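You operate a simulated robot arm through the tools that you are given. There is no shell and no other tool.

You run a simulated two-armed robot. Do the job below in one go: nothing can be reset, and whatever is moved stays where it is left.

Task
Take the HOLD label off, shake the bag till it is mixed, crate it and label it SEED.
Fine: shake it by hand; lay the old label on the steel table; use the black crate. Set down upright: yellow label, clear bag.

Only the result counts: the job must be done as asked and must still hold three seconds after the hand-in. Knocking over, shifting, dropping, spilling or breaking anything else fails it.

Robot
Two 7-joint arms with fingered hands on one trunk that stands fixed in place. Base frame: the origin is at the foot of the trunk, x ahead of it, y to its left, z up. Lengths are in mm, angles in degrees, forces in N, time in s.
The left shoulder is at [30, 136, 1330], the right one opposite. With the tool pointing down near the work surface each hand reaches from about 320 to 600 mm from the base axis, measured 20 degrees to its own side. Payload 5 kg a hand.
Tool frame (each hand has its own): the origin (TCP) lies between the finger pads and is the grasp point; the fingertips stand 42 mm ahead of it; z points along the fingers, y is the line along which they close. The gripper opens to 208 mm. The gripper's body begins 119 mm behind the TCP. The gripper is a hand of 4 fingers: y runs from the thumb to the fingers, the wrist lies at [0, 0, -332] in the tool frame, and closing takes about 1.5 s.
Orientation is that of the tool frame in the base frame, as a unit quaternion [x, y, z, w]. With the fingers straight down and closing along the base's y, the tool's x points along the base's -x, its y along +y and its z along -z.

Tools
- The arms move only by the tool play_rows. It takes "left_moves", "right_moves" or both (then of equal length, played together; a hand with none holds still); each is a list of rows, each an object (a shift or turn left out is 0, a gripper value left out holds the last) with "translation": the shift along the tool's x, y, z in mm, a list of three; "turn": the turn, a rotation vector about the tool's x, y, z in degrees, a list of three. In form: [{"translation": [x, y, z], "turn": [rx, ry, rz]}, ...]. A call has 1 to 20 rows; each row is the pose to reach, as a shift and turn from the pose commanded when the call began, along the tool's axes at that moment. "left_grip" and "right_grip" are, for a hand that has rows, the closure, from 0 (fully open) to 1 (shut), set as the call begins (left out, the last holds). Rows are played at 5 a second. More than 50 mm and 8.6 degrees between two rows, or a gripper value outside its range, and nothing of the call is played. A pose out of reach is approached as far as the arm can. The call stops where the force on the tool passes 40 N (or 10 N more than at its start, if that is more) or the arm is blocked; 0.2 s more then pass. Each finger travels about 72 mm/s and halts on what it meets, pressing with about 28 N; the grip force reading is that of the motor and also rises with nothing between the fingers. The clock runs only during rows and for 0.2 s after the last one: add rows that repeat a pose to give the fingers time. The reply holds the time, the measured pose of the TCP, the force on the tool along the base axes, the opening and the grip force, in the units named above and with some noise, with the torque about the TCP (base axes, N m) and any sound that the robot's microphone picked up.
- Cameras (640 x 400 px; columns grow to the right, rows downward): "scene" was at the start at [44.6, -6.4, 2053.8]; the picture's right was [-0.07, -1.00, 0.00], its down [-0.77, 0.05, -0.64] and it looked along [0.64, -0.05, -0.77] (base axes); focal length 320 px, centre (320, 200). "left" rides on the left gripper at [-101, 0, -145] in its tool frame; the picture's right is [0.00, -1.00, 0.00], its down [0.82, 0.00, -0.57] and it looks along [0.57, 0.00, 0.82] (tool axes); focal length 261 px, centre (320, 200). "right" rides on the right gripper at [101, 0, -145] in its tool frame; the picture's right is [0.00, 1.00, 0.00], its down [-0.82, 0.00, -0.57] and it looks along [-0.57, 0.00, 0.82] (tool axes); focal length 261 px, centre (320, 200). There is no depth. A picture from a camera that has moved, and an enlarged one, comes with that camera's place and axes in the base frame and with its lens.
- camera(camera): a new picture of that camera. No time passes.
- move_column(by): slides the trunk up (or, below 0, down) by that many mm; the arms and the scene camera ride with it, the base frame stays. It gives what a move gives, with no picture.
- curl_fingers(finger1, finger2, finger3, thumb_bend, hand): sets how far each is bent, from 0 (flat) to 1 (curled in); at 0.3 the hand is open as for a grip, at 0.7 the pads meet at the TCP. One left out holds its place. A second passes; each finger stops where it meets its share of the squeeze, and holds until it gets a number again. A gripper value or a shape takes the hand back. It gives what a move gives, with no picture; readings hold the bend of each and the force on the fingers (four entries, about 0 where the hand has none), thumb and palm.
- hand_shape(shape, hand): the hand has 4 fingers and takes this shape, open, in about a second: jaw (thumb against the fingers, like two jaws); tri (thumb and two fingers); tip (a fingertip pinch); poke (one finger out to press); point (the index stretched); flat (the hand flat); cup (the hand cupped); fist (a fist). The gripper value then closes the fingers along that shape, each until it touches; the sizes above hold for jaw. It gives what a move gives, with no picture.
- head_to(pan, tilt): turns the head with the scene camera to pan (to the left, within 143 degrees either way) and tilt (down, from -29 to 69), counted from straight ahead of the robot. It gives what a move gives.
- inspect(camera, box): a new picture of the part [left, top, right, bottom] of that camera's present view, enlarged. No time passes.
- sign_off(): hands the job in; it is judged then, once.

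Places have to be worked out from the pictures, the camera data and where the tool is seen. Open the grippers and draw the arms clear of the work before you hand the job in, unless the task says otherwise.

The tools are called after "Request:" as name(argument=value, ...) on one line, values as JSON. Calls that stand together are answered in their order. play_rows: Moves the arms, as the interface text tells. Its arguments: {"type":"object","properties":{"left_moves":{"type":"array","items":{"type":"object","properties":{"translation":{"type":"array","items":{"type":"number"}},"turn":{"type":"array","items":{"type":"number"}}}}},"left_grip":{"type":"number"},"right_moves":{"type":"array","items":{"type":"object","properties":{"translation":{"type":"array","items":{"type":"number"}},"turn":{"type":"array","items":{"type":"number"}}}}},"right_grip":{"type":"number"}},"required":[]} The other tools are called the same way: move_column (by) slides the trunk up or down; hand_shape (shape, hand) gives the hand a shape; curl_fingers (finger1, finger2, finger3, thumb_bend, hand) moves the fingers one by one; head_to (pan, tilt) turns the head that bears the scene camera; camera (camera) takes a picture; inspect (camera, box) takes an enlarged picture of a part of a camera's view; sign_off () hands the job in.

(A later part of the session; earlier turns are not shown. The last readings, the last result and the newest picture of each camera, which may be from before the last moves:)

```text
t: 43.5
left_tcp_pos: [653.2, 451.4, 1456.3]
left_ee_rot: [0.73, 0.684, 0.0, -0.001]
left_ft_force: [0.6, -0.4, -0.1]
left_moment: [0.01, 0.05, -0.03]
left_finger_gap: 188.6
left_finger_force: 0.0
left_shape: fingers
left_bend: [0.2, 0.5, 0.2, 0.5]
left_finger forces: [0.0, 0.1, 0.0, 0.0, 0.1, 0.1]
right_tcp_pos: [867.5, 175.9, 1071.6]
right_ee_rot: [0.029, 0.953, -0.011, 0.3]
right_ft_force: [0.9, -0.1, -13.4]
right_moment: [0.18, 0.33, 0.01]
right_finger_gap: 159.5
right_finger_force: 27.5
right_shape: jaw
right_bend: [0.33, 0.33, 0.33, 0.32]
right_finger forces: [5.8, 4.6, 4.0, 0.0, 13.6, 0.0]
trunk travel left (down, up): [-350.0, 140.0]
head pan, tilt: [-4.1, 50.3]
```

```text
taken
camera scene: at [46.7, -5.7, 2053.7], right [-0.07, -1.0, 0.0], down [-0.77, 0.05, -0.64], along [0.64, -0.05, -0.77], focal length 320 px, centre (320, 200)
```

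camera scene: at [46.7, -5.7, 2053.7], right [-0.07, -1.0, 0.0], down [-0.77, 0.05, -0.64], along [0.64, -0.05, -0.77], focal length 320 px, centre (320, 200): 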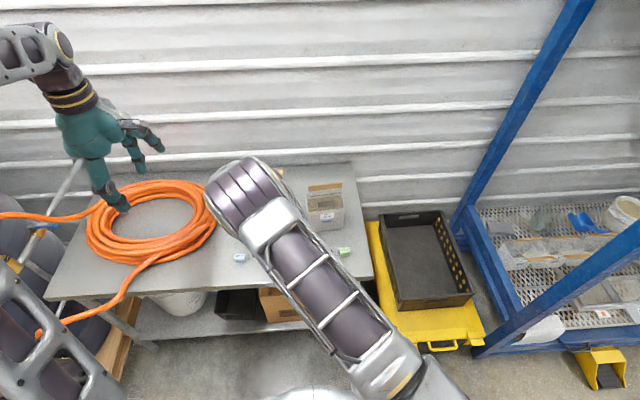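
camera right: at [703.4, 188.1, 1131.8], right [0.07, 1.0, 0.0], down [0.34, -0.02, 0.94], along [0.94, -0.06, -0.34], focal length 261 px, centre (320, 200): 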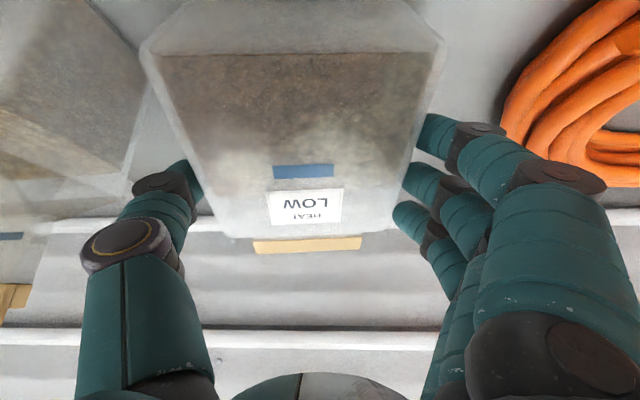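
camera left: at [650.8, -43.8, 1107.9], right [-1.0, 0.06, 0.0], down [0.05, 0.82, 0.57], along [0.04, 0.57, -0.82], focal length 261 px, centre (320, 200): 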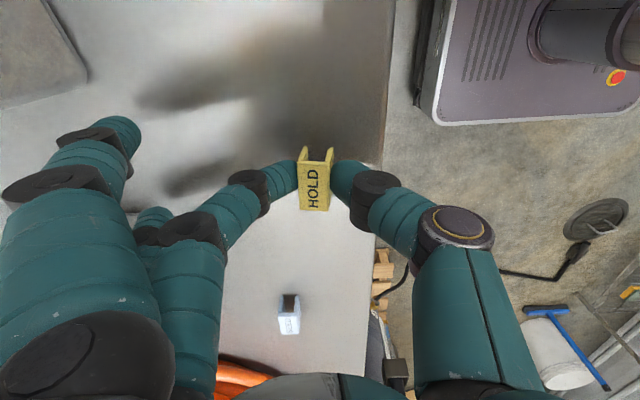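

The bag seems to have swung in the grip as it left the table. I look closely before going on.

Request:
inspect(camera="right", box=[120, 0, 480, 270])

Request:
inspect(camera="scene", box=[190, 130, 370, 270])

```text
1.48 times, centred on (300, 135) of right
camera zoom: at [703.4, 188.1, 1131.8], right [0.07, 1.0, 0.0], down [0.34, -0.02, 0.94], along [0.94, -0.06, -0.34], focal length 386 px, centre (350, 296)
```

zoom: 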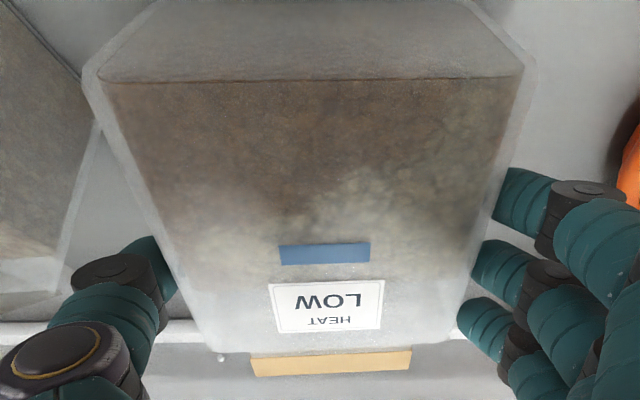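

```text
2.86 times, centred on (280, 200) of scene
camera zoom: at [46.7, -5.7, 2053.7], right [-0.07, -1.0, 0.0], down [-0.77, 0.05, -0.64], along [0.64, -0.05, -0.77], focal length 914 px, centre (434, 200)
```

zoom: 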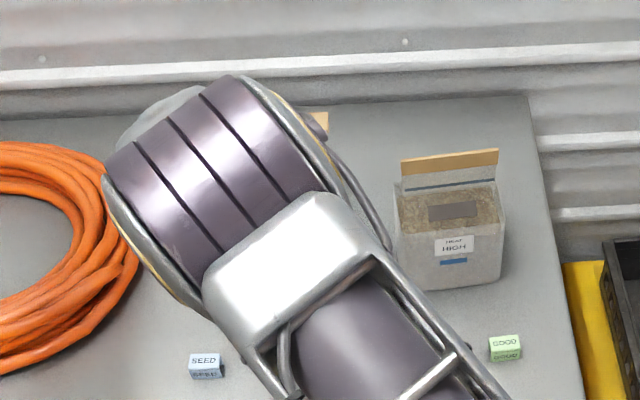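

The bag (about 13.4 N) has pivoted on the side grip until it lies nearly on its back in the hand, about 30 mm above the table. Before uprighting it I want a side view, so I turn the left hand around until its camera looks toward the bag from the left.

Request:
play_rows(left_moves=[{"translation": [0, 0, 0], "turn": [0, 0, -8]}, {"translation": [0, 0, 0], "turn": [0, 0, -16]}, {"translation": [0, 0, 0], "turn": [0, 0, -24]}, {"translation": [0, 0, 0], "turn": [0, 0, -32]}, {"translation": [0, 0, 0], "turn": [0, 0, -40]}, {"translation": [0, 0, 0], "turn": [0, 0, -48]}, {"translation": [0, 0, 0], "turn": [0, 0, -56]}, {"translation": [0, 0, 0], "turn": [0, 0, -64]}, {"translation": [0, 0, 0], "turn": [0, 0, -72]}, {"translation": [0, 0, 0], "turn": [0, 0, -80]}, {"translation": [0, 0, 0], "turn": [0, 0, -88]}, {"translation": [0, 0, 0], "turn": [0, 0, -94]}])

Request:
camera(camera="scene")

Request:
camera(camera="right")

```text
t: 46.1
left_tcp_pos: [650.6, 451.7, 1457.0]
left_ee_rot: [-0.003, 1.0, 0.001, 0.001]
left_ft_force: [-0.2, 0.1, -0.1]
left_moment: [-0.01, 0.03, -0.02]
left_finger_gap: 188.8
left_finger_force: 0.1
left_shape: fingers
left_bend: [0.2, 0.5, 0.2, 0.5]
left_finger forces: [0.1, 0.0, 0.1, 0.1, 0.0, 0.0]
right_tcp_pos: [866.7, 174.8, 1072.8]
right_ee_rot: [0.03, 0.953, -0.012, 0.302]
right_ft_force: [-0.1, 0.5, -0.2]
right_moment: [0.0, -0.01, 0.0]
right_finger_gap: 149.7
right_finger_force: 28.1
right_shape: jaw
right_bend: [0.73, 0.72, 0.72, 0.38]
right_finger forces: [0.0, 0.0, 0.1, 0.1, 0.0, 0.0]
trunk travel left (down, up): [-350.0, 140.0]
head pan, tilt: [-4.1, 50.3]
```

```text
taken
camera scene: at [44.6, -6.2, 2053.8], right [-0.07, -1.0, 0.0], down [-0.77, 0.05, -0.64], along [0.64, -0.05, -0.77], focal length 320 px, centre (320, 200)
```

scene: 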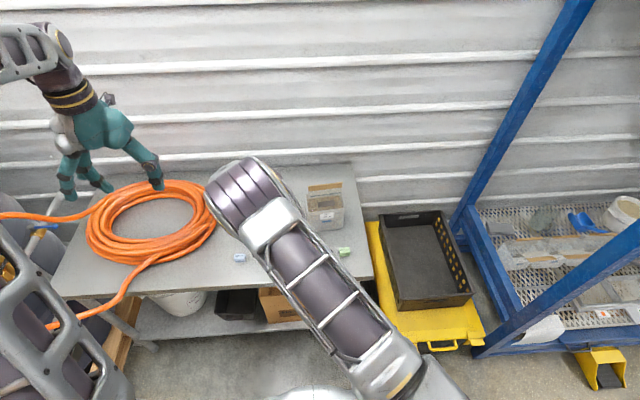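

```text
taken
camera right: at [702.6, 187.9, 1132.8], right [0.07, 1.0, 0.0], down [0.34, -0.02, 0.94], along [0.94, -0.06, -0.34], focal length 261 px, centre (320, 200)
```

right: 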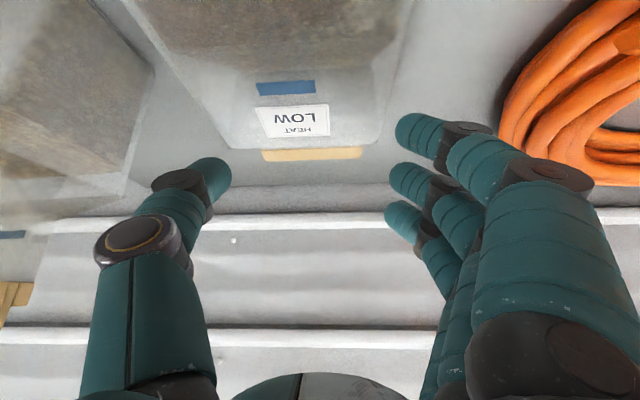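

The bag has slid out of the fingers and is now on the table. I lift the right hand straight up away from it and look.

Request:
play_rows(right_moves=[{"translation": [-14, 0, -20]}, {"translation": [-29, 0, -41]}, {"translation": [-52, 0, -74]}, {"translation": [-80, 0, -115]}, {"translation": [-109, 0, -155]}])

Request:
camera(camera="right")

Request:
camera(camera="scene")

```text
t: 47.3
left_tcp_pos: [650.3, 450.8, 1457.3]
left_ee_rot: [-0.002, 1.0, 0.0, 0.001]
left_ft_force: [-1.9, 0.3, 0.3]
left_moment: [0.04, -0.09, 0.01]
left_finger_gap: 188.7
left_finger_force: 0.0
left_shape: fingers
left_bend: [0.2, 0.5, 0.2, 0.5]
left_finger forces: [0.0, 0.1, 0.0, 0.0, 0.0, 0.1]
right_tcp_pos: [863.2, 177.7, 1263.2]
right_ee_rot: [0.029, 0.953, -0.011, 0.3]
right_ft_force: [-1.8, -0.7, -2.5]
right_moment: [0.0, -0.3, 0.02]
right_finger_gap: 149.8
right_finger_force: 27.4
right_shape: jaw
right_bend: [0.73, 0.72, 0.72, 0.38]
right_finger forces: [0.0, 0.0, 0.1, 0.0, 0.1, 0.0]
trunk travel left (down, up): [-350.0, 140.0]
head pan, tilt: [-4.1, 50.3]
```

```text
taken
camera right: at [699.0, 190.0, 1322.7], right [0.07, 1.0, 0.0], down [0.34, -0.02, 0.94], along [0.94, -0.06, -0.34], focal length 261 px, centre (320, 200)
```

right: 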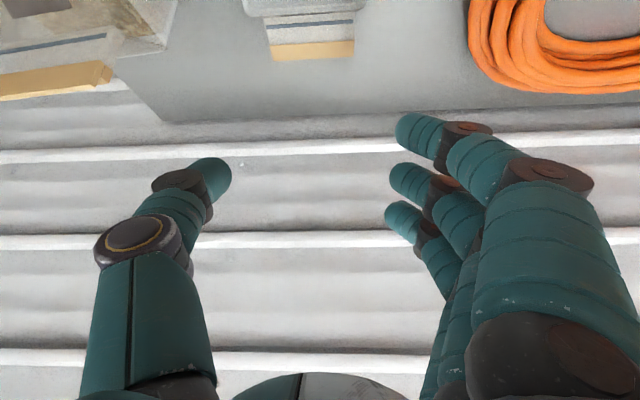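

```text
taken
camera scene: at [43.2, -6.5, 2053.9], right [-0.07, -1.0, 0.0], down [-0.77, 0.05, -0.64], along [0.64, -0.05, -0.77], focal length 320 px, centre (320, 200)
```

scene: 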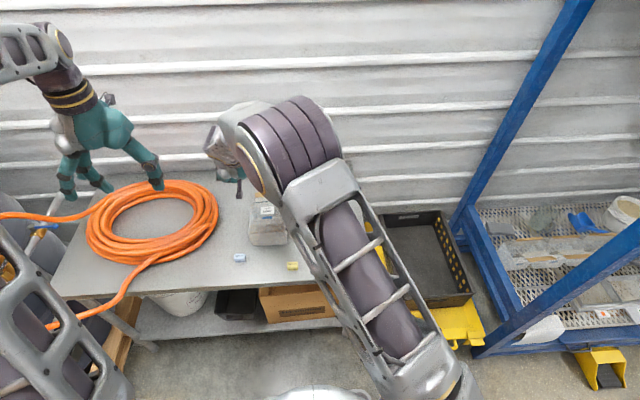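

The bag now lies on its back on the table. I bring the right hand back to an upright pose, opening it, so the scene camera can see.

Request:
play_rows(right_grip=0, right_moves=[{"translation": [2, -17, -25], "turn": [-0.17, 5, -0.53]}, {"translation": [4, -35, -50], "turn": [-0.33, 10, -1.05]}, {"translation": [6, -52, -76], "turn": [-0.5, 15, -1.58]}, {"translation": [8, -70, -101], "turn": [-0.66, 20, -2.1]}, {"translation": [11, -88, -126], "turn": [-0.83, 25, -2.63]}, {"translation": [13, -105, -151], "turn": [-0.99, 30, -3.15]}, {"translation": [15, -123, -177], "turn": [-1.16, 35, -3.68]}, {"translation": [15, -123, -177], "turn": [-1.16, 35, -3.68]}])

Request:
camera(camera="scene")

Request:
inspect(camera="scene", box=[200, 150, 380, 290])

Request:
camera(camera="right")

```text
t: 49.1
left_tcp_pos: [650.6, 452.6, 1458.1]
left_ee_rot: [-0.002, 1.0, 0.0, 0.001]
left_ft_force: [0.5, 0.3, -0.3]
left_moment: [-0.06, 0.01, 0.02]
left_finger_gap: 188.7
left_finger_force: 0.1
left_shape: fingers
left_bend: [0.2, 0.5, 0.2, 0.5]
left_finger forces: [0.0, 0.1, 0.0, 0.0, 0.0, 0.1]
right_tcp_pos: [744.9, 65.2, 1394.3]
right_ee_rot: [-0.002, 1.0, -0.001, 0.0]
right_ft_force: [-0.1, 0.4, 0.0]
right_moment: [-0.06, 0.01, -0.01]
right_finger_gap: 208.1
right_finger_force: 0.2
right_shape: jaw
right_bend: [0.3, 0.3, 0.3, 0.3]
right_finger forces: [0.0, 0.0, 0.0, 0.0, 0.1, 0.0]
trunk travel left (down, up): [-350.0, 140.0]
head pan, tilt: [-4.1, 50.3]
```

```text
taken
camera scene: at [45.0, -4.9, 2053.8], right [-0.07, -1.0, 0.0], down [-0.77, 0.05, -0.64], along [0.64, -0.05, -0.77], focal length 320 px, centre (320, 200)
```

scene: 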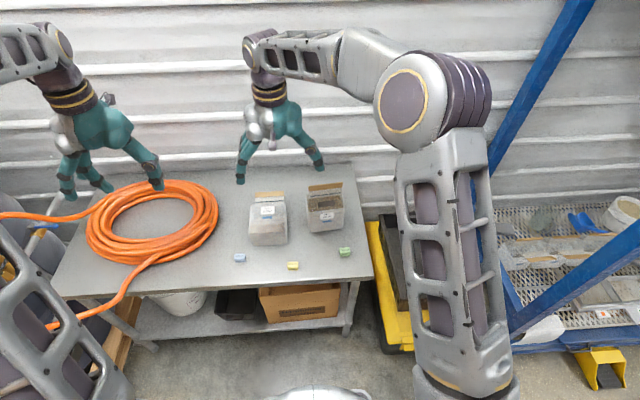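

```text
2.86 times, centred on (290, 220) of scene
camera zoom: at [45.0, -4.9, 2053.8], right [-0.07, -1.0, 0.0], down [-0.77, 0.05, -0.64], along [0.64, -0.05, -0.77], focal length 914 px, centre (406, 143)
```

zoom: 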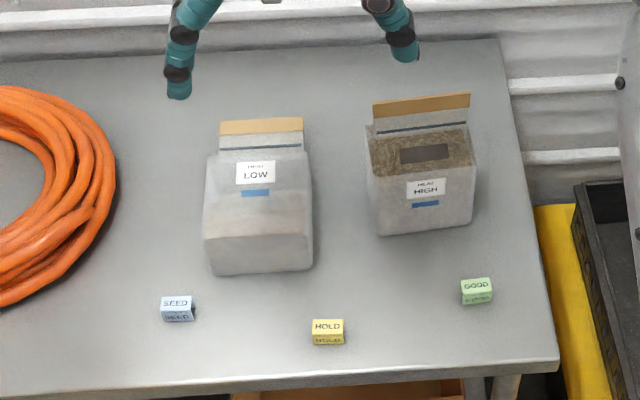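

```text
taken
camera right: at [644.3, 67.0, 1538.4], right [0.0, 1.0, 0.0], down [0.82, 0.0, 0.57], along [0.57, 0.0, -0.82], focal length 261 px, centre (320, 200)
```

right: 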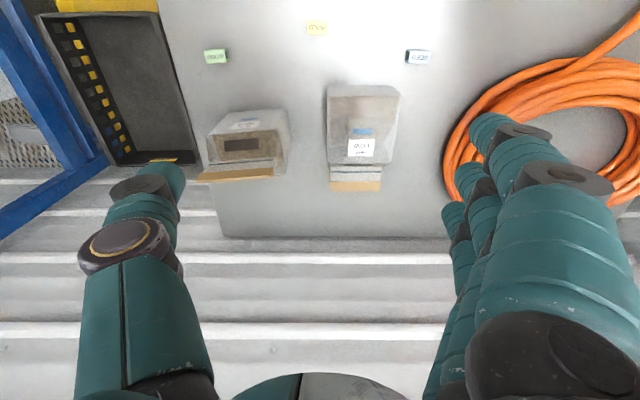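

The bag lies flat on its back, intact, bottom facing the robot, header pointing away. I zoom to locate it.

Request:
inspect(camera="right", box=[290, 60, 450, 220])

Request:
inspect(camera="scene", box=[240, 180, 320, 240])

```text
2.50 times, centred on (370, 140) of right
camera zoom: at [644.3, 67.0, 1538.4], right [0.0, 1.0, 0.0], down [0.82, 0.0, 0.57], along [0.57, 0.0, -0.82], focal length 652 px, centre (195, 350)
```

zoom: 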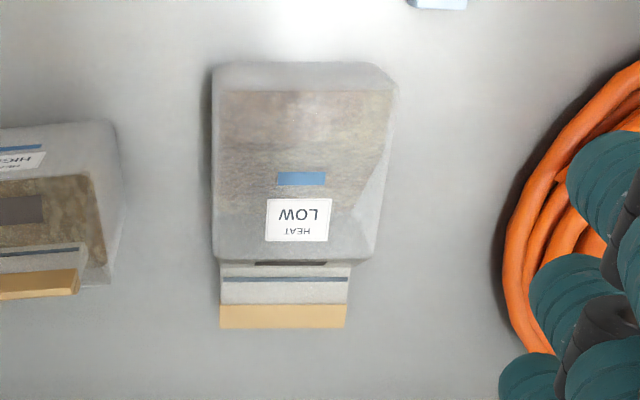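

```text
6.67 times, centred on (280, 210) of scene
camera zoom: at [45.0, -4.9, 2053.8], right [-0.07, -1.0, 0.0], down [-0.77, 0.05, -0.64], along [0.64, -0.05, -0.77], focal length 2133 px, centre (587, 133)
```

zoom: 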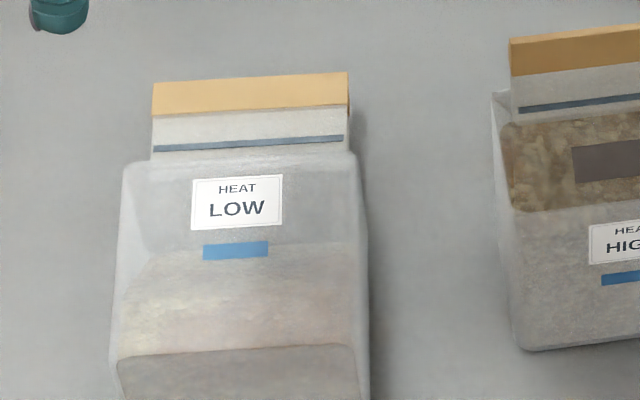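

The bag lies with its bottom at x≈774 and its top shoulder at x≈912, y 87–225, top face at z≈997. I will upright it with the left hand by lifting at the shoulder end so it hinges up with its base on the table. First the right hand goes back to its own side and the left hand opens.

Request:
play_rows(left_grip=0, left_moves=[{"translation": [0, 0, 0]}, {"translation": [0, 0, 0]}, {"translation": [0, 0, 0]}, {"translation": [0, 0, 0]}, {"translation": [0, 0, 0]}, {"translation": [0, 0, 0]}, {"translation": [0, 0, 0]}], right_moves=[{"translation": [18, -39, -15]}, {"translation": [36, -78, -30]}, {"translation": [54, -117, -46]}, {"translation": [72, -156, -61]}, {"translation": [90, -196, -76]}, {"translation": [108, -235, -92]}, {"translation": [122, -265, -105]}])

```text
t: 50.7
left_tcp_pos: [649.2, 450.8, 1457.7]
left_ee_rot: [-0.003, 1.0, 0.001, 0.001]
left_ft_force: [-1.1, -0.4, -0.3]
left_moment: [0.07, -0.03, -0.02]
left_finger_gap: 208.0
left_finger_force: 0.0
left_shape: jaw
left_bend: [0.3, 0.3, 0.3, 0.3]
left_finger forces: [0.0, 0.0, 0.1, 0.1, 0.0, 0.0]
right_tcp_pos: [623.0, -201.6, 1502.7]
right_ee_rot: [-0.003, 1.0, -0.001, 0.001]
right_ft_force: [-0.5, -1.4, 0.2]
right_moment: [0.04, -0.07, 0.01]
right_finger_gap: 207.9
right_finger_force: 0.0
right_shape: jaw
right_bend: [0.3, 0.3, 0.3, 0.3]
right_finger forces: [0.0, 0.0, 0.1, 0.1, 0.1, 0.0]
trunk travel left (down, up): [-350.0, 140.0]
head pan, tilt: [-4.1, 50.3]
```

Both hands are open. I move the left hand over the bag's shoulder end, still well above it.

Request:
play_rows(left_moves=[{"translation": [-22, -30, 20]}, {"translation": [-45, -59, 45]}, {"translation": [-68, -89, 70]}, {"translation": [-90, -119, 95]}, {"translation": [-112, -148, 120]}, {"translation": [-135, -178, 145]}, {"translation": [-158, -208, 170]}, {"translation": [-180, -238, 195]}, {"translation": [-203, -268, 222]}, {"translation": [-225, -297, 250]}, {"translation": [-225, -297, 265]}])

Request:
camera(camera="left")

Request:
inspect(camera="scene", box=[200, 110, 380, 290])

Request:
inspect(camera="right", box=[330, 70, 530, 240])

```text
t: 53.1
left_tcp_pos: [879.7, 158.0, 1192.2]
left_ee_rot: [-0.002, 1.0, -0.001, 0.0]
left_ft_force: [0.0, 0.4, 0.4]
left_moment: [-0.07, -0.02, -0.01]
left_finger_gap: 208.0
left_finger_force: 0.2
left_shape: jaw
left_bend: [0.3, 0.3, 0.3, 0.3]
left_finger forces: [0.1, 0.0, 0.0, 0.0, 0.0, 0.1]
right_tcp_pos: [623.8, -198.8, 1501.8]
right_ee_rot: [-0.002, 1.0, -0.002, 0.001]
right_ft_force: [0.4, -0.3, 0.4]
right_moment: [-0.09, 0.0, 0.01]
right_finger_gap: 207.7
right_finger_force: 0.1
right_shape: jaw
right_bend: [0.3, 0.3, 0.3, 0.3]
right_finger forces: [0.1, 0.0, 0.0, 0.1, 0.0, 0.1]
trunk travel left (down, up): [-350.0, 140.0]
head pan, tilt: [-4.1, 50.3]
```

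```text
taken
camera left: at [980.3, 159.4, 1336.8], right [0.01, -1.0, 0.0], down [-0.82, -0.01, 0.57], along [-0.57, -0.01, -0.82], focal length 261 px, centre (320, 200)
```

left: 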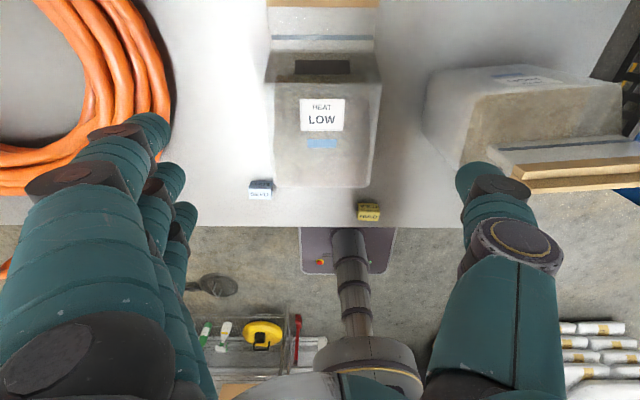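

```text
2.22 times, centred on (290, 200) of scene
camera zoom: at [43.8, -4.8, 2053.9], right [-0.07, -1.0, 0.0], down [-0.77, 0.05, -0.64], along [0.64, -0.05, -0.77], focal length 711 px, centre (387, 200)
```

zoom: 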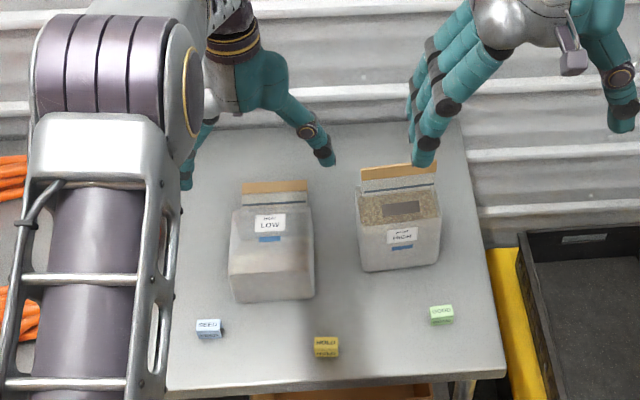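

```text
2.35 times, centred on (430, 155) of right
camera zoom: at [524.2, -197.9, 1646.4], right [0.0, 1.0, 0.0], down [0.82, 0.0, 0.57], along [0.57, 0.0, -0.82], focal length 613 px, centre (61, 306)
```

zoom: 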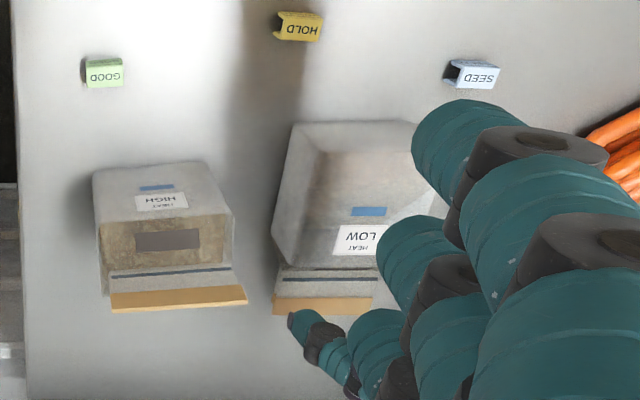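

The left camera shows the bag centred at y≈153. I shift slightly and descend so the fingers straddle the shoulder end.

Request:
play_rows(left_moves=[{"translation": [3, -2, 45]}, {"translation": [6, -4, 90]}, {"translation": [6, -4, 135]}, {"translation": [6, -4, 180]}, {"translation": [6, -4, 210]}, {"translation": [6, -4, 232]}, {"translation": [6, -4, 232]}])

Request:
camera(camera="left")

Request:
inspect(camera="scene", box=[200, 110, 380, 290])

Request:
inspect(camera="right", box=[330, 70, 530, 240])

```text
t: 54.7
left_tcp_pos: [872.5, 151.2, 961.6]
left_ee_rot: [-0.002, 1.0, -0.001, 0.001]
left_ft_force: [-0.5, 0.1, 0.0]
left_moment: [-0.01, -0.02, 0.0]
left_finger_gap: 207.7
left_finger_force: 0.1
left_shape: jaw
left_bend: [0.3, 0.3, 0.3, 0.3]
left_finger forces: [0.0, 0.0, 0.0, 0.0, 0.0, 0.0]
right_tcp_pos: [624.2, -200.4, 1500.7]
right_ee_rot: [-0.001, 1.0, -0.002, 0.001]
right_ft_force: [-0.5, 0.2, 0.0]
right_moment: [0.01, -0.04, 0.01]
right_finger_gap: 207.8
right_finger_force: 0.1
right_shape: jaw
right_bend: [0.3, 0.3, 0.3, 0.3]
right_finger forces: [0.1, 0.0, 0.1, 0.0, 0.1, 0.0]
trunk travel left (down, up): [-350.0, 140.0]
head pan, tilt: [-4.1, 50.3]
```

```text
taken
camera left: at [973.1, 153.2, 1107.2], right [0.01, -1.0, 0.0], down [-0.82, -0.01, 0.57], along [-0.57, 0.0, -0.82], focal length 261 px, centre (320, 200)
```

left: 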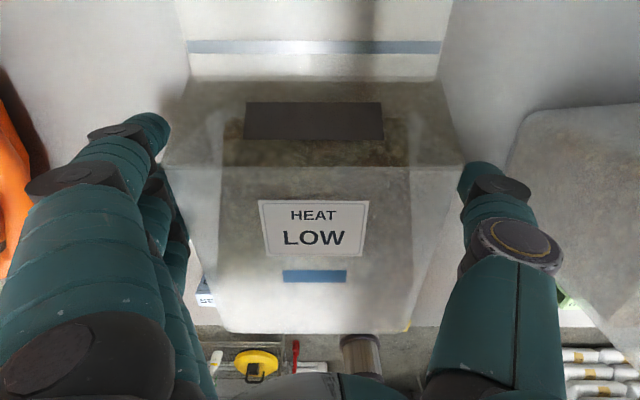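

```text
2.22 times, centred on (290, 200) of scene
camera zoom: at [44.1, -6.4, 2053.9], right [-0.07, -1.0, 0.0], down [-0.77, 0.05, -0.64], along [0.64, -0.05, -0.77], focal length 711 px, centre (387, 200)
```

zoom: 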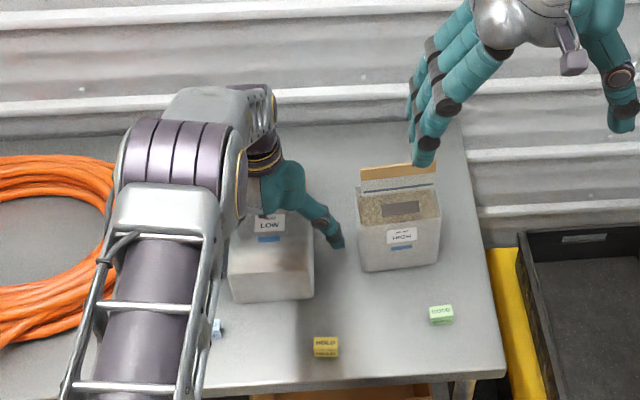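

```text
2.35 times, centred on (430, 155) of right
camera zoom: at [524.5, -199.3, 1646.1], right [0.0, 1.0, 0.0], down [0.82, 0.0, 0.57], along [0.57, 0.0, -0.82], focal length 613 px, centre (61, 306)
```

zoom: 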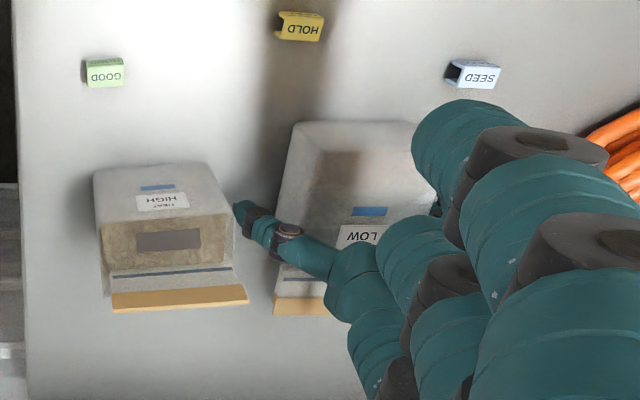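

The fingers straddle the body well. I lower 6 mm more and close on the sides.

Request:
play_rows(left_grip=1, left_moves=[{"translation": [0, 3, 6]}, {"translation": [0, 3, 6]}, {"translation": [0, 3, 6]}, {"translation": [0, 3, 6]}, {"translation": [0, 3, 6]}, {"translation": [0, 3, 6]}, {"translation": [0, 3, 6]}, {"translation": [0, 3, 6]}])

Request:
camera(camera="left")

Request:
inspect(camera="right", box=[330, 70, 530, 240])

```text
t: 56.5
left_tcp_pos: [872.2, 154.3, 953.7]
left_ee_rot: [-0.002, 1.0, 0.0, 0.001]
left_ft_force: [0.9, -1.8, -0.1]
left_moment: [0.11, 0.02, -0.03]
left_finger_gap: 145.4
left_finger_force: 27.6
left_shape: jaw
left_bend: [0.28, 0.28, 0.28, 0.57]
left_finger forces: [8.2, 8.2, 8.2, 0.1, 25.1, 0.0]
right_tcp_pos: [624.3, -200.1, 1501.2]
right_ee_rot: [-0.002, 1.0, -0.001, 0.0]
right_ft_force: [0.1, 0.2, -0.6]
right_moment: [0.0, 0.04, -0.01]
right_finger_gap: 207.9
right_finger_force: 0.1
right_shape: jaw
right_bend: [0.3, 0.3, 0.3, 0.3]
right_finger forces: [0.0, 0.0, 0.0, 0.0, 0.1, 0.0]
trunk travel left (down, up): [-350.0, 140.0]
head pan, tilt: [-4.1, 50.3]
```

```text
taken
camera left: at [973.4, 156.3, 1098.6], right [0.01, -1.0, 0.0], down [-0.82, -0.01, 0.57], along [-0.57, 0.0, -0.82], focal length 261 px, centre (320, 200)
```

left: 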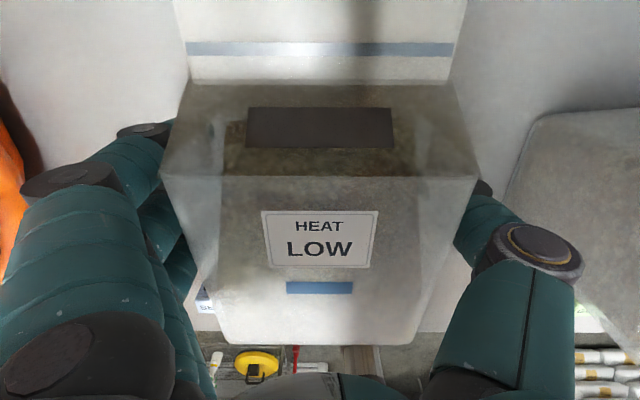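

```text
2.35 times, centred on (430, 155) of right
camera zoom: at [525.2, -199.4, 1645.8], right [0.0, 1.0, 0.0], down [0.82, 0.0, 0.57], along [0.57, 0.0, -0.82], focal length 613 px, centre (61, 306)
```

zoom: 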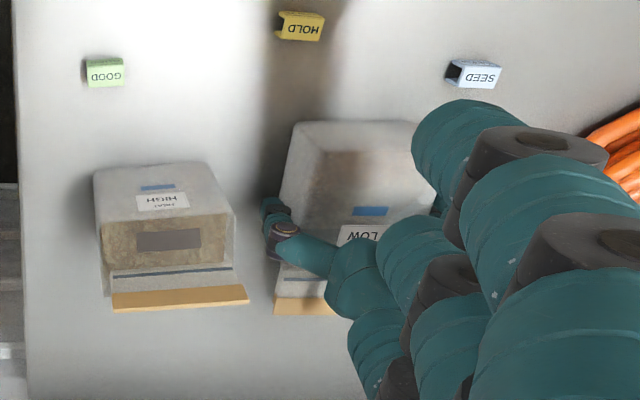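

The grip is even: 25 N on the thumb and 8 N on each finger. I lift the shoulder end about 40 mm while starting to tilt the hand forward, and watch how the bag hinges.

Request:
play_rows(left_moves=[{"translation": [1, 0, -5], "turn": [0, -2, 0]}, {"translation": [1.6, 0, -10], "turn": [0, -3, 0]}, {"translation": [2.4, 0, -15], "turn": [0, -4.5, 0]}, {"translation": [3.1, 0, -20], "turn": [0, -6, 0]}, {"translation": [4.2, 0, -25], "turn": [0, -8, 0]}, {"translation": [5.2, 0, -29.5], "turn": [0, -10, 0]}, {"translation": [6.2, 0, -34], "turn": [0, -12, 0]}, {"translation": [7.3, 0, -39], "turn": [0, -14, 0]}])

Request:
camera(camera="left")

Request:
inspect(camera="right", box=[330, 70, 530, 240])

Request:
inspect(camera="scene", box=[200, 110, 380, 290])

```text
t: 58.3
left_tcp_pos: [866.3, 156.0, 992.8]
left_ee_rot: [-0.001, 0.993, 0.001, 0.122]
left_ft_force: [-0.1, 0.0, -13.8]
left_moment: [0.02, -0.17, 0.02]
left_finger_gap: 145.5
left_finger_force: 28.2
left_shape: jaw
left_bend: [0.28, 0.28, 0.28, 0.57]
left_finger forces: [8.7, 8.6, 8.8, 0.1, 25.9, 0.0]
right_tcp_pos: [625.4, -200.2, 1501.5]
right_ee_rot: [-0.002, 1.0, -0.002, 0.0]
right_ft_force: [-0.6, 0.1, 0.2]
right_moment: [0.0, 0.0, -0.01]
right_finger_gap: 207.7
right_finger_force: 0.1
right_shape: jaw
right_bend: [0.3, 0.3, 0.3, 0.3]
right_finger forces: [0.1, 0.1, 0.0, 0.0, 0.0, 0.0]
trunk travel left (down, up): [-350.0, 140.0]
head pan, tilt: [-4.1, 50.3]
```

```text
taken
camera left: at [928.9, 156.8, 1157.1], right [0.01, -1.0, 0.0], down [-0.93, -0.01, 0.35], along [-0.35, 0.0, -0.94], focal length 261 px, centre (320, 200)
```

left: 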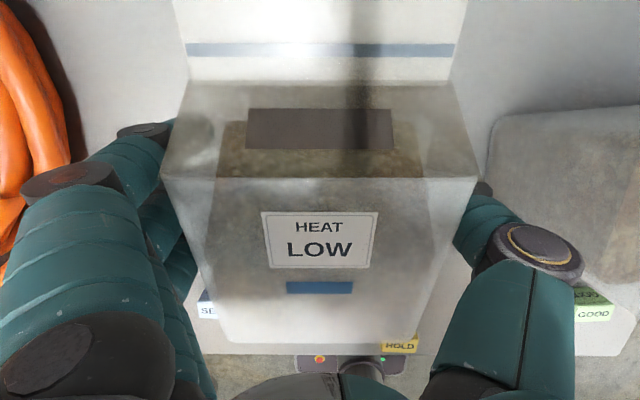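

```text
2.35 times, centred on (430, 155) of right
camera zoom: at [525.5, -199.1, 1645.7], right [0.0, 1.0, 0.0], down [0.82, 0.0, 0.57], along [0.57, 0.0, -0.82], focal length 613 px, centre (61, 306)
```

zoom: 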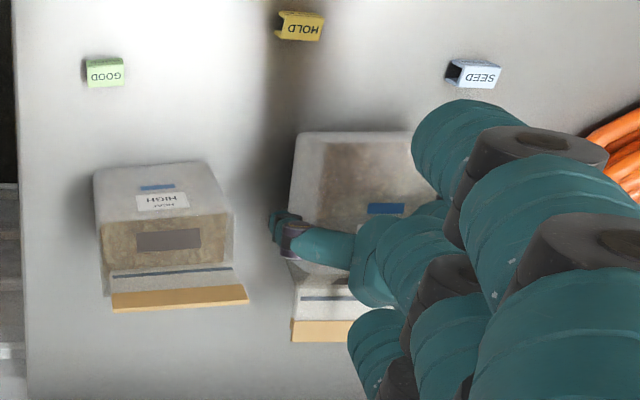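

```text
2.22 times, centred on (290, 200) of scene
camera zoom: at [45.5, -6.2, 2053.8], right [-0.07, -1.0, 0.0], down [-0.77, 0.05, -0.64], along [0.64, -0.05, -0.77], focal length 711 px, centre (387, 200)
```

zoom: 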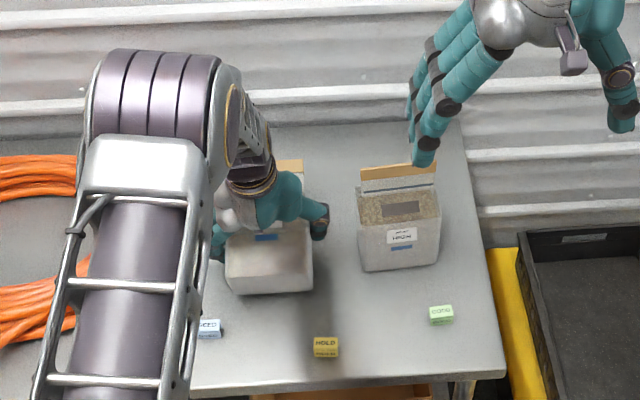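

The grip is now firm: the bag lifted as one with the hand and the full 13.8 N weight is steady. It hangs only about 16 mm over the table, so I try a gentle side-to-side shake here and check for slip.

Request:
play_rows(left_moves=[{"translation": [0, 10, 0]}, {"translation": [0, -15, 0]}, {"translation": [0, 20, 0]}, {"translation": [0, -20, 0]}, {"translation": [0, 20, 0]}, {"translation": [0, -20, 0]}, {"translation": [0, 20, 0]}, {"translation": [0, -20, 0]}, {"translation": [0, 0, 0]}, {"translation": [0, 0, 0]}])

Request:
camera(camera="left")

```text
t: 60.5
left_tcp_pos: [862.6, 157.5, 991.4]
left_ee_rot: [-0.003, 0.993, 0.001, 0.122]
left_ft_force: [0.4, 0.1, -11.9]
left_moment: [0.03, -0.14, 0.01]
left_finger_gap: 145.8
left_finger_force: 27.6
left_shape: jaw
left_bend: [0.28, 0.29, 0.29, 0.57]
left_finger forces: [9.2, 9.4, 9.4, 0.1, 27.8, 0.0]
right_tcp_pos: [626.3, -199.4, 1501.6]
right_ee_rot: [-0.002, 1.0, -0.002, 0.0]
right_ft_force: [0.0, -0.7, 0.6]
right_moment: [-0.01, -0.03, -0.01]
right_finger_gap: 208.0
right_finger_force: 0.0
right_shape: jaw
right_bend: [0.3, 0.3, 0.3, 0.3]
right_finger forces: [0.1, 0.1, 0.0, 0.0, 0.0, 0.0]
trunk travel left (down, up): [-350.0, 140.0]
head pan, tilt: [-4.1, 50.3]
```

```text
taken
camera left: at [926.0, 158.4, 1155.0], right [0.01, -1.0, 0.0], down [-0.93, -0.01, 0.36], along [-0.36, 0.0, -0.93], focal length 261 px, centre (320, 200)
```

left: 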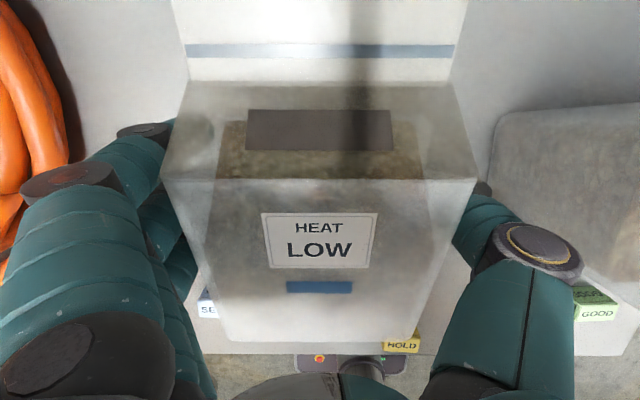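

No slip at all. I shake harder, full ±24 mm strokes, and then check the contents.

Request:
play_rows(left_moves=[{"translation": [0, 24, 0]}, {"translation": [0, -24, 0]}, {"translation": [0, 24, 0]}, {"translation": [0, -24, 0]}, {"translation": [0, 24, 0]}, {"translation": [0, -24, 0]}, {"translation": [0, 24, 0]}, {"translation": [0, -24, 0]}, {"translation": [0, 24, 0]}, {"translation": [0, -24, 0]}, {"translation": [0, 24, 0]}, {"translation": [0, -24, 0]}, {"translation": [0, 24, 0]}, {"translation": [0, -24, 0]}, {"translation": [0, 24, 0]}, {"translation": [0, -24, 0]}, {"translation": [0, 24, 0]}, {"translation": [0, -24, 0]}, {"translation": [0, 0, 0]}, {"translation": [0, 0, 0]}])

Request:
camera(camera="left")

Request:
inspect(camera="scene", box=[200, 110, 380, 290])

```text
t: 64.7
left_tcp_pos: [868.4, 159.6, 994.0]
left_ee_rot: [-0.003, 0.993, 0.001, 0.122]
left_ft_force: [0.2, 0.5, -11.7]
left_moment: [0.0, -0.16, 0.01]
left_finger_gap: 145.8
left_finger_force: 27.6
left_shape: jaw
left_bend: [0.28, 0.29, 0.29, 0.57]
left_finger forces: [9.3, 9.1, 9.2, 0.0, 27.8, 0.0]
right_tcp_pos: [624.9, -199.6, 1501.0]
right_ee_rot: [-0.003, 1.0, -0.002, 0.0]
right_ft_force: [-0.7, 0.4, -0.1]
right_moment: [0.03, -0.01, 0.01]
right_finger_gap: 207.9
right_finger_force: 0.0
right_shape: jaw
right_bend: [0.3, 0.3, 0.3, 0.3]
right_finger forces: [0.0, 0.1, 0.1, 0.0, 0.0, 0.0]
trunk travel left (down, up): [-350.0, 140.0]
head pan, tilt: [-4.1, 50.3]
```

```text
taken
camera left: at [930.1, 160.0, 1158.6], right [0.01, -1.0, 0.0], down [-0.93, -0.01, 0.36], along [-0.36, 0.0, -0.93], focal length 261 px, centre (320, 200)
```

left: 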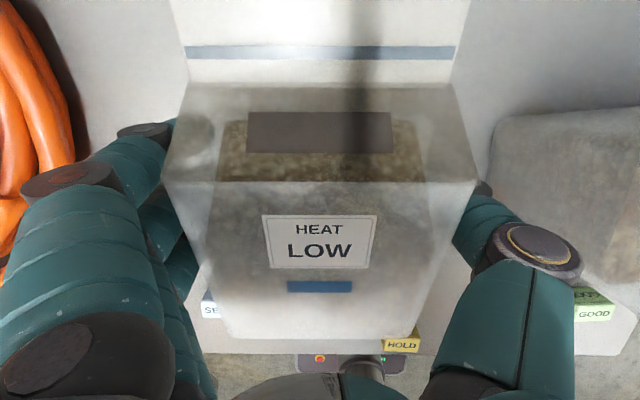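

```text
2.22 times, centred on (290, 200) of scene
camera zoom: at [46.1, -5.5, 2053.7], right [-0.07, -1.0, 0.0], down [-0.77, 0.05, -0.64], along [0.64, -0.04, -0.77], focal length 711 px, centre (387, 200)
```

zoom: 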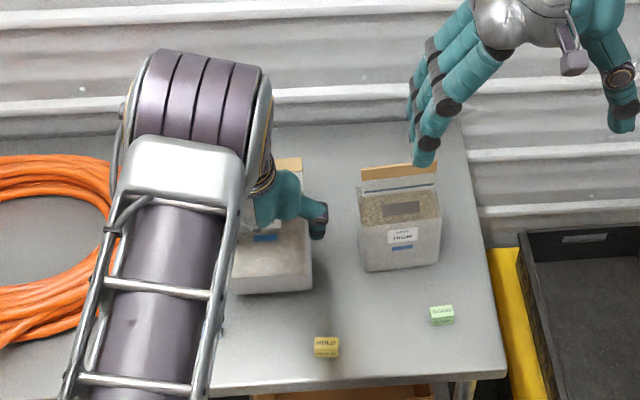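

The contents near the top seam already look more speckled than before. I zoom in to judge the mixing.

Request:
inspect(camera="left", box=[150, 70, 490, 350])

Request:
inspect(camera="scene", box=[250, 170, 350, 250])

Request:
inspect(camera="right", box=[360, 90, 480, 200])

```text
1.43 times, centred on (320, 210) of left
camera zoom: at [930.1, 160.0, 1158.6], right [0.01, -1.0, 0.0], down [-0.93, -0.01, 0.36], along [-0.36, 0.0, -0.93], focal length 372 px, centre (320, 186)
```

zoom: 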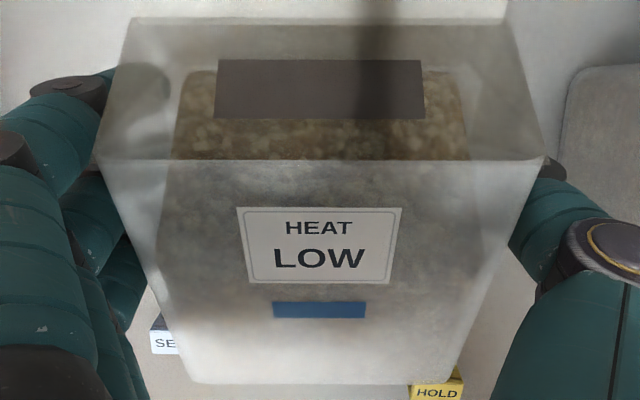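

```text
5.00 times, centred on (300, 210) of scene
camera zoom: at [46.1, -5.5, 2053.7], right [-0.07, -1.0, 0.0], down [-0.77, 0.05, -0.64], along [0.64, -0.04, -0.77], focal length 1599 px, centre (420, 150)
```

zoom: 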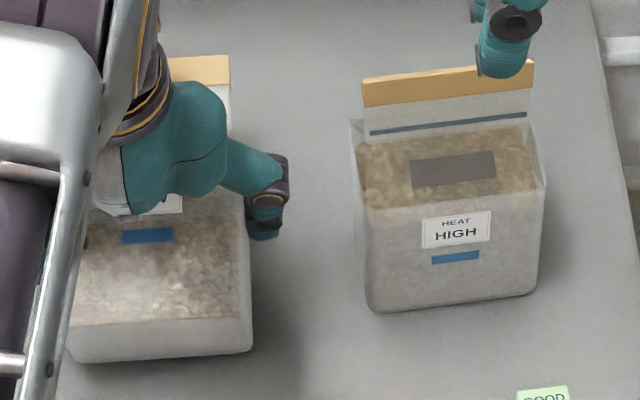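

```text
3.64 times, centred on (420, 145) of right
camera zoom: at [526.1, -198.3, 1645.4], right [0.0, 1.0, 0.0], down [0.82, 0.0, 0.57], along [0.57, 0.0, -0.82], focal length 948 px, centre (-44, 400)
```

zoom: 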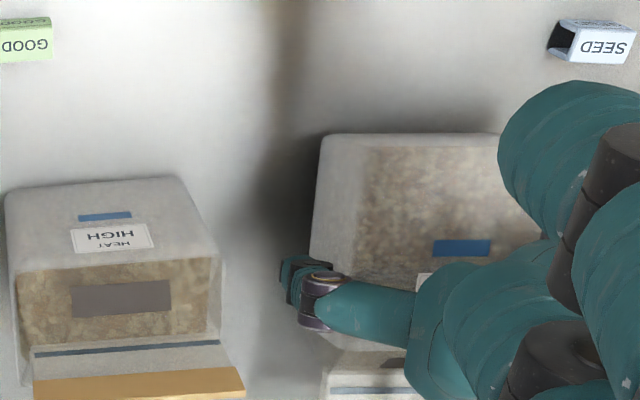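

The surface now looks mottled, more like a mix. I keep shaking to make sure it is complete.

Request:
play_rows(left_moves=[{"translation": [0, 24, 0]}, {"translation": [0, -24, 0]}, {"translation": [0, 24, 0]}, {"translation": [0, -24, 0]}, {"translation": [0, 24, 0]}, {"translation": [0, -24, 0]}, {"translation": [0, 24, 0]}, {"translation": [0, -24, 0]}, {"translation": [0, 24, 0]}, {"translation": [0, -24, 0]}, {"translation": [0, 24, 0]}, {"translation": [0, -24, 0]}, {"translation": [0, 24, 0]}, {"translation": [0, -24, 0]}, {"translation": [0, 24, 0]}, {"translation": [0, -24, 0]}, {"translation": [0, 24, 0]}, {"translation": [0, -24, 0]}, {"translation": [0, 0, 0]}, {"translation": [0, 0, 0]}])

Request:
inspect(camera="left", box=[150, 70, 490, 350])

Request:
inspect(camera="scene", box=[250, 170, 350, 250])

Request:
inspect(camera="right", box=[360, 90, 480, 200])

```text
t: 68.9
left_tcp_pos: [867.0, 156.3, 992.2]
left_ee_rot: [-0.002, 0.993, 0.0, 0.122]
left_ft_force: [-0.6, -0.9, -12.2]
left_moment: [0.01, -0.14, 0.04]
left_finger_gap: 145.8
left_finger_force: 28.1
left_shape: jaw
left_bend: [0.28, 0.29, 0.29, 0.57]
left_finger forces: [9.2, 9.2, 9.2, 0.1, 27.7, 0.1]
right_tcp_pos: [626.3, -199.0, 1500.7]
right_ee_rot: [-0.002, 1.0, -0.001, 0.0]
right_ft_force: [0.2, -0.5, 0.4]
right_moment: [0.01, 0.01, 0.0]
right_finger_gap: 207.8
right_finger_force: 0.0
right_shape: jaw
right_bend: [0.3, 0.3, 0.3, 0.3]
right_finger forces: [0.0, 0.0, 0.0, 0.0, 0.1, 0.0]
trunk travel left (down, up): [-350.0, 140.0]
head pan, tilt: [-4.1, 50.3]
```

```text
1.43 times, centred on (320, 210) of left
camera zoom: at [929.8, 158.6, 1155.9], right [0.01, -1.0, 0.0], down [-0.93, -0.01, 0.36], along [-0.36, 0.0, -0.93], focal length 372 px, centre (320, 186)
```

zoom: 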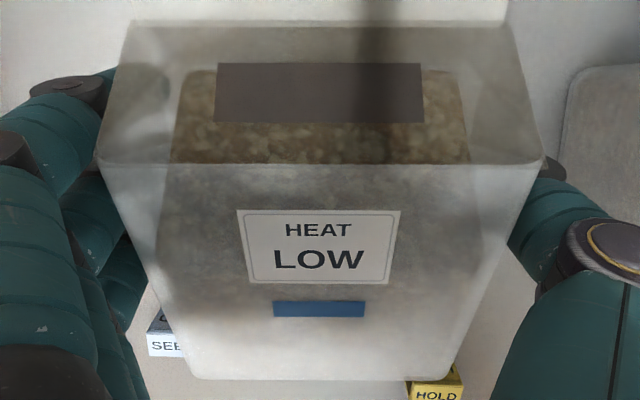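

```text
5.00 times, centred on (300, 210) of scene
camera zoom: at [45.9, -5.4, 2053.7], right [-0.07, -1.0, 0.0], down [-0.77, 0.05, -0.64], along [0.64, -0.04, -0.77], focal length 1599 px, centre (420, 150)
```

zoom: 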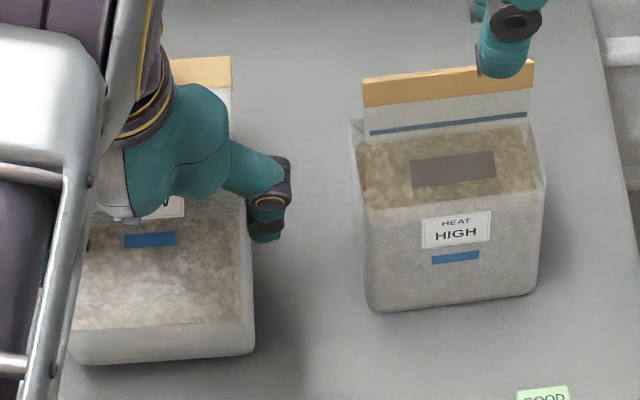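

```text
3.64 times, centred on (420, 145) of right
camera zoom: at [525.9, -198.2, 1645.5], right [0.0, 1.0, 0.0], down [0.82, 0.0, 0.57], along [0.57, 0.0, -0.82], focal length 948 px, centre (-44, 400)
```

zoom: 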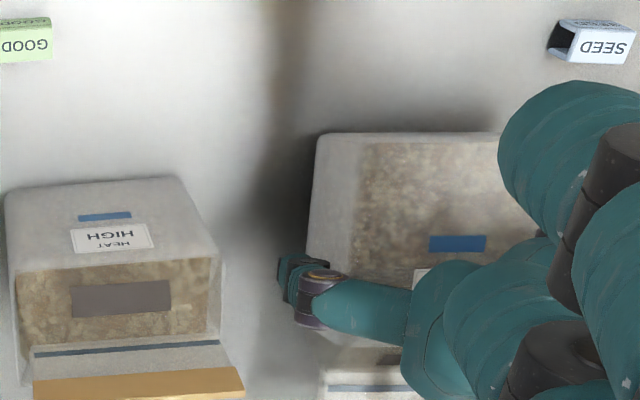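

It is turning finer and more even. I shake another full set to see whether it still changes.

Request:
play_rows(left_moves=[{"translation": [0, 24, 0]}, {"translation": [0, -24, 0]}, {"translation": [0, 24, 0]}, {"translation": [0, -24, 0]}, {"translation": [0, 24, 0]}, {"translation": [0, -24, 0]}, {"translation": [0, 24, 0]}, {"translation": [0, -24, 0]}, {"translation": [0, 24, 0]}, {"translation": [0, -24, 0]}, {"translation": [0, 24, 0]}, {"translation": [0, -24, 0]}, {"translation": [0, 24, 0]}, {"translation": [0, -24, 0]}, {"translation": [0, 24, 0]}, {"translation": [0, -24, 0]}, {"translation": [0, 24, 0]}, {"translation": [0, -24, 0]}, {"translation": [0, 0, 0]}, {"translation": [0, 0, 0]}])

Request:
inspect(camera="left", box=[150, 70, 490, 350])

Request:
inspect(camera="scene", box=[250, 170, 350, 250])

Request:
inspect(camera="right", box=[360, 90, 480, 200])

```text
t: 73.1
left_tcp_pos: [868.0, 154.8, 991.1]
left_ee_rot: [-0.003, 0.993, 0.001, 0.122]
left_ft_force: [-0.1, -0.1, -12.9]
left_moment: [0.01, -0.16, -0.02]
left_finger_gap: 145.6
left_finger_force: 28.3
left_shape: jaw
left_bend: [0.28, 0.29, 0.29, 0.57]
left_finger forces: [9.2, 9.2, 9.2, 0.1, 27.7, 0.0]
right_tcp_pos: [625.9, -198.9, 1500.7]
right_ee_rot: [-0.003, 1.0, -0.002, 0.0]
right_ft_force: [0.5, -0.2, -0.8]
right_moment: [0.0, -0.02, 0.01]
right_finger_gap: 207.9
right_finger_force: 0.1
right_shape: jaw
right_bend: [0.3, 0.3, 0.3, 0.3]
right_finger forces: [0.1, 0.0, 0.0, 0.0, 0.0, 0.1]
trunk travel left (down, up): [-350.0, 140.0]
head pan, tilt: [-4.1, 50.3]
```

```text
1.43 times, centred on (320, 210) of left
camera zoom: at [930.5, 156.3, 1156.0], right [0.01, -1.0, 0.0], down [-0.93, -0.01, 0.36], along [-0.36, 0.0, -0.93], focal length 372 px, centre (320, 186)
```

zoom: 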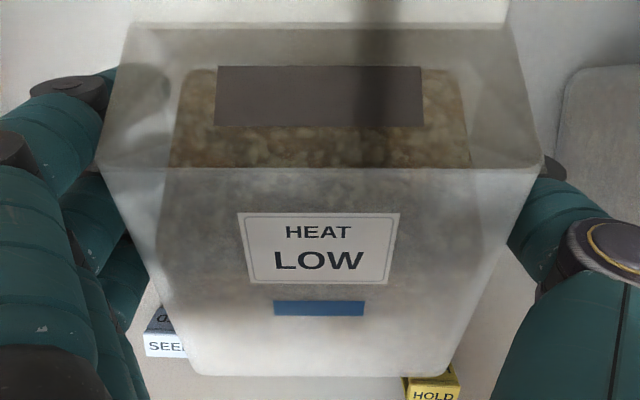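

```text
5.00 times, centred on (300, 210) of scene
camera zoom: at [46.3, -5.5, 2053.7], right [-0.07, -1.0, 0.0], down [-0.77, 0.05, -0.64], along [0.64, -0.04, -0.77], focal length 1599 px, centre (420, 150)
```

zoom: 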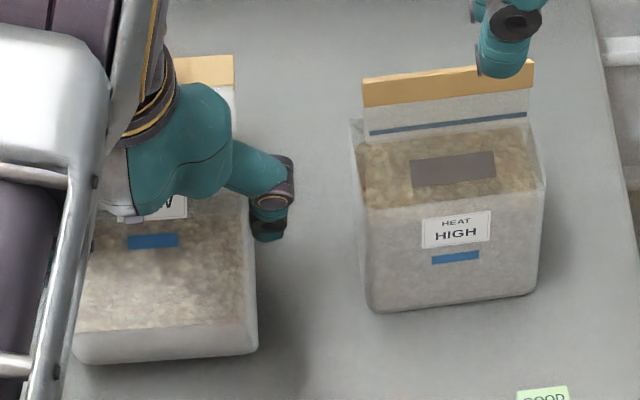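

```text
3.64 times, centred on (420, 145) of right
camera zoom: at [526.2, -198.3, 1645.4], right [0.0, 1.0, 0.0], down [0.82, 0.0, 0.57], along [0.57, 0.0, -0.82], focal length 948 px, centre (-44, 400)
```

zoom: 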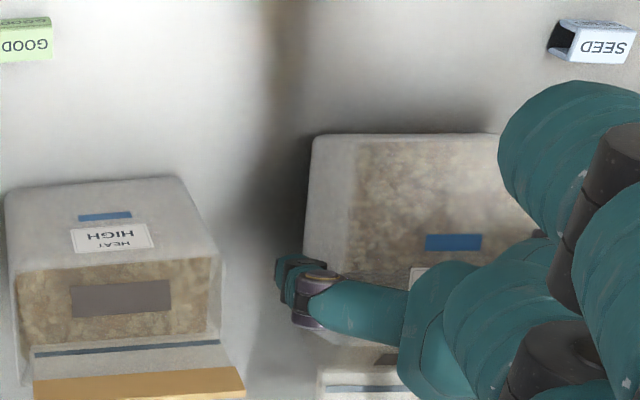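

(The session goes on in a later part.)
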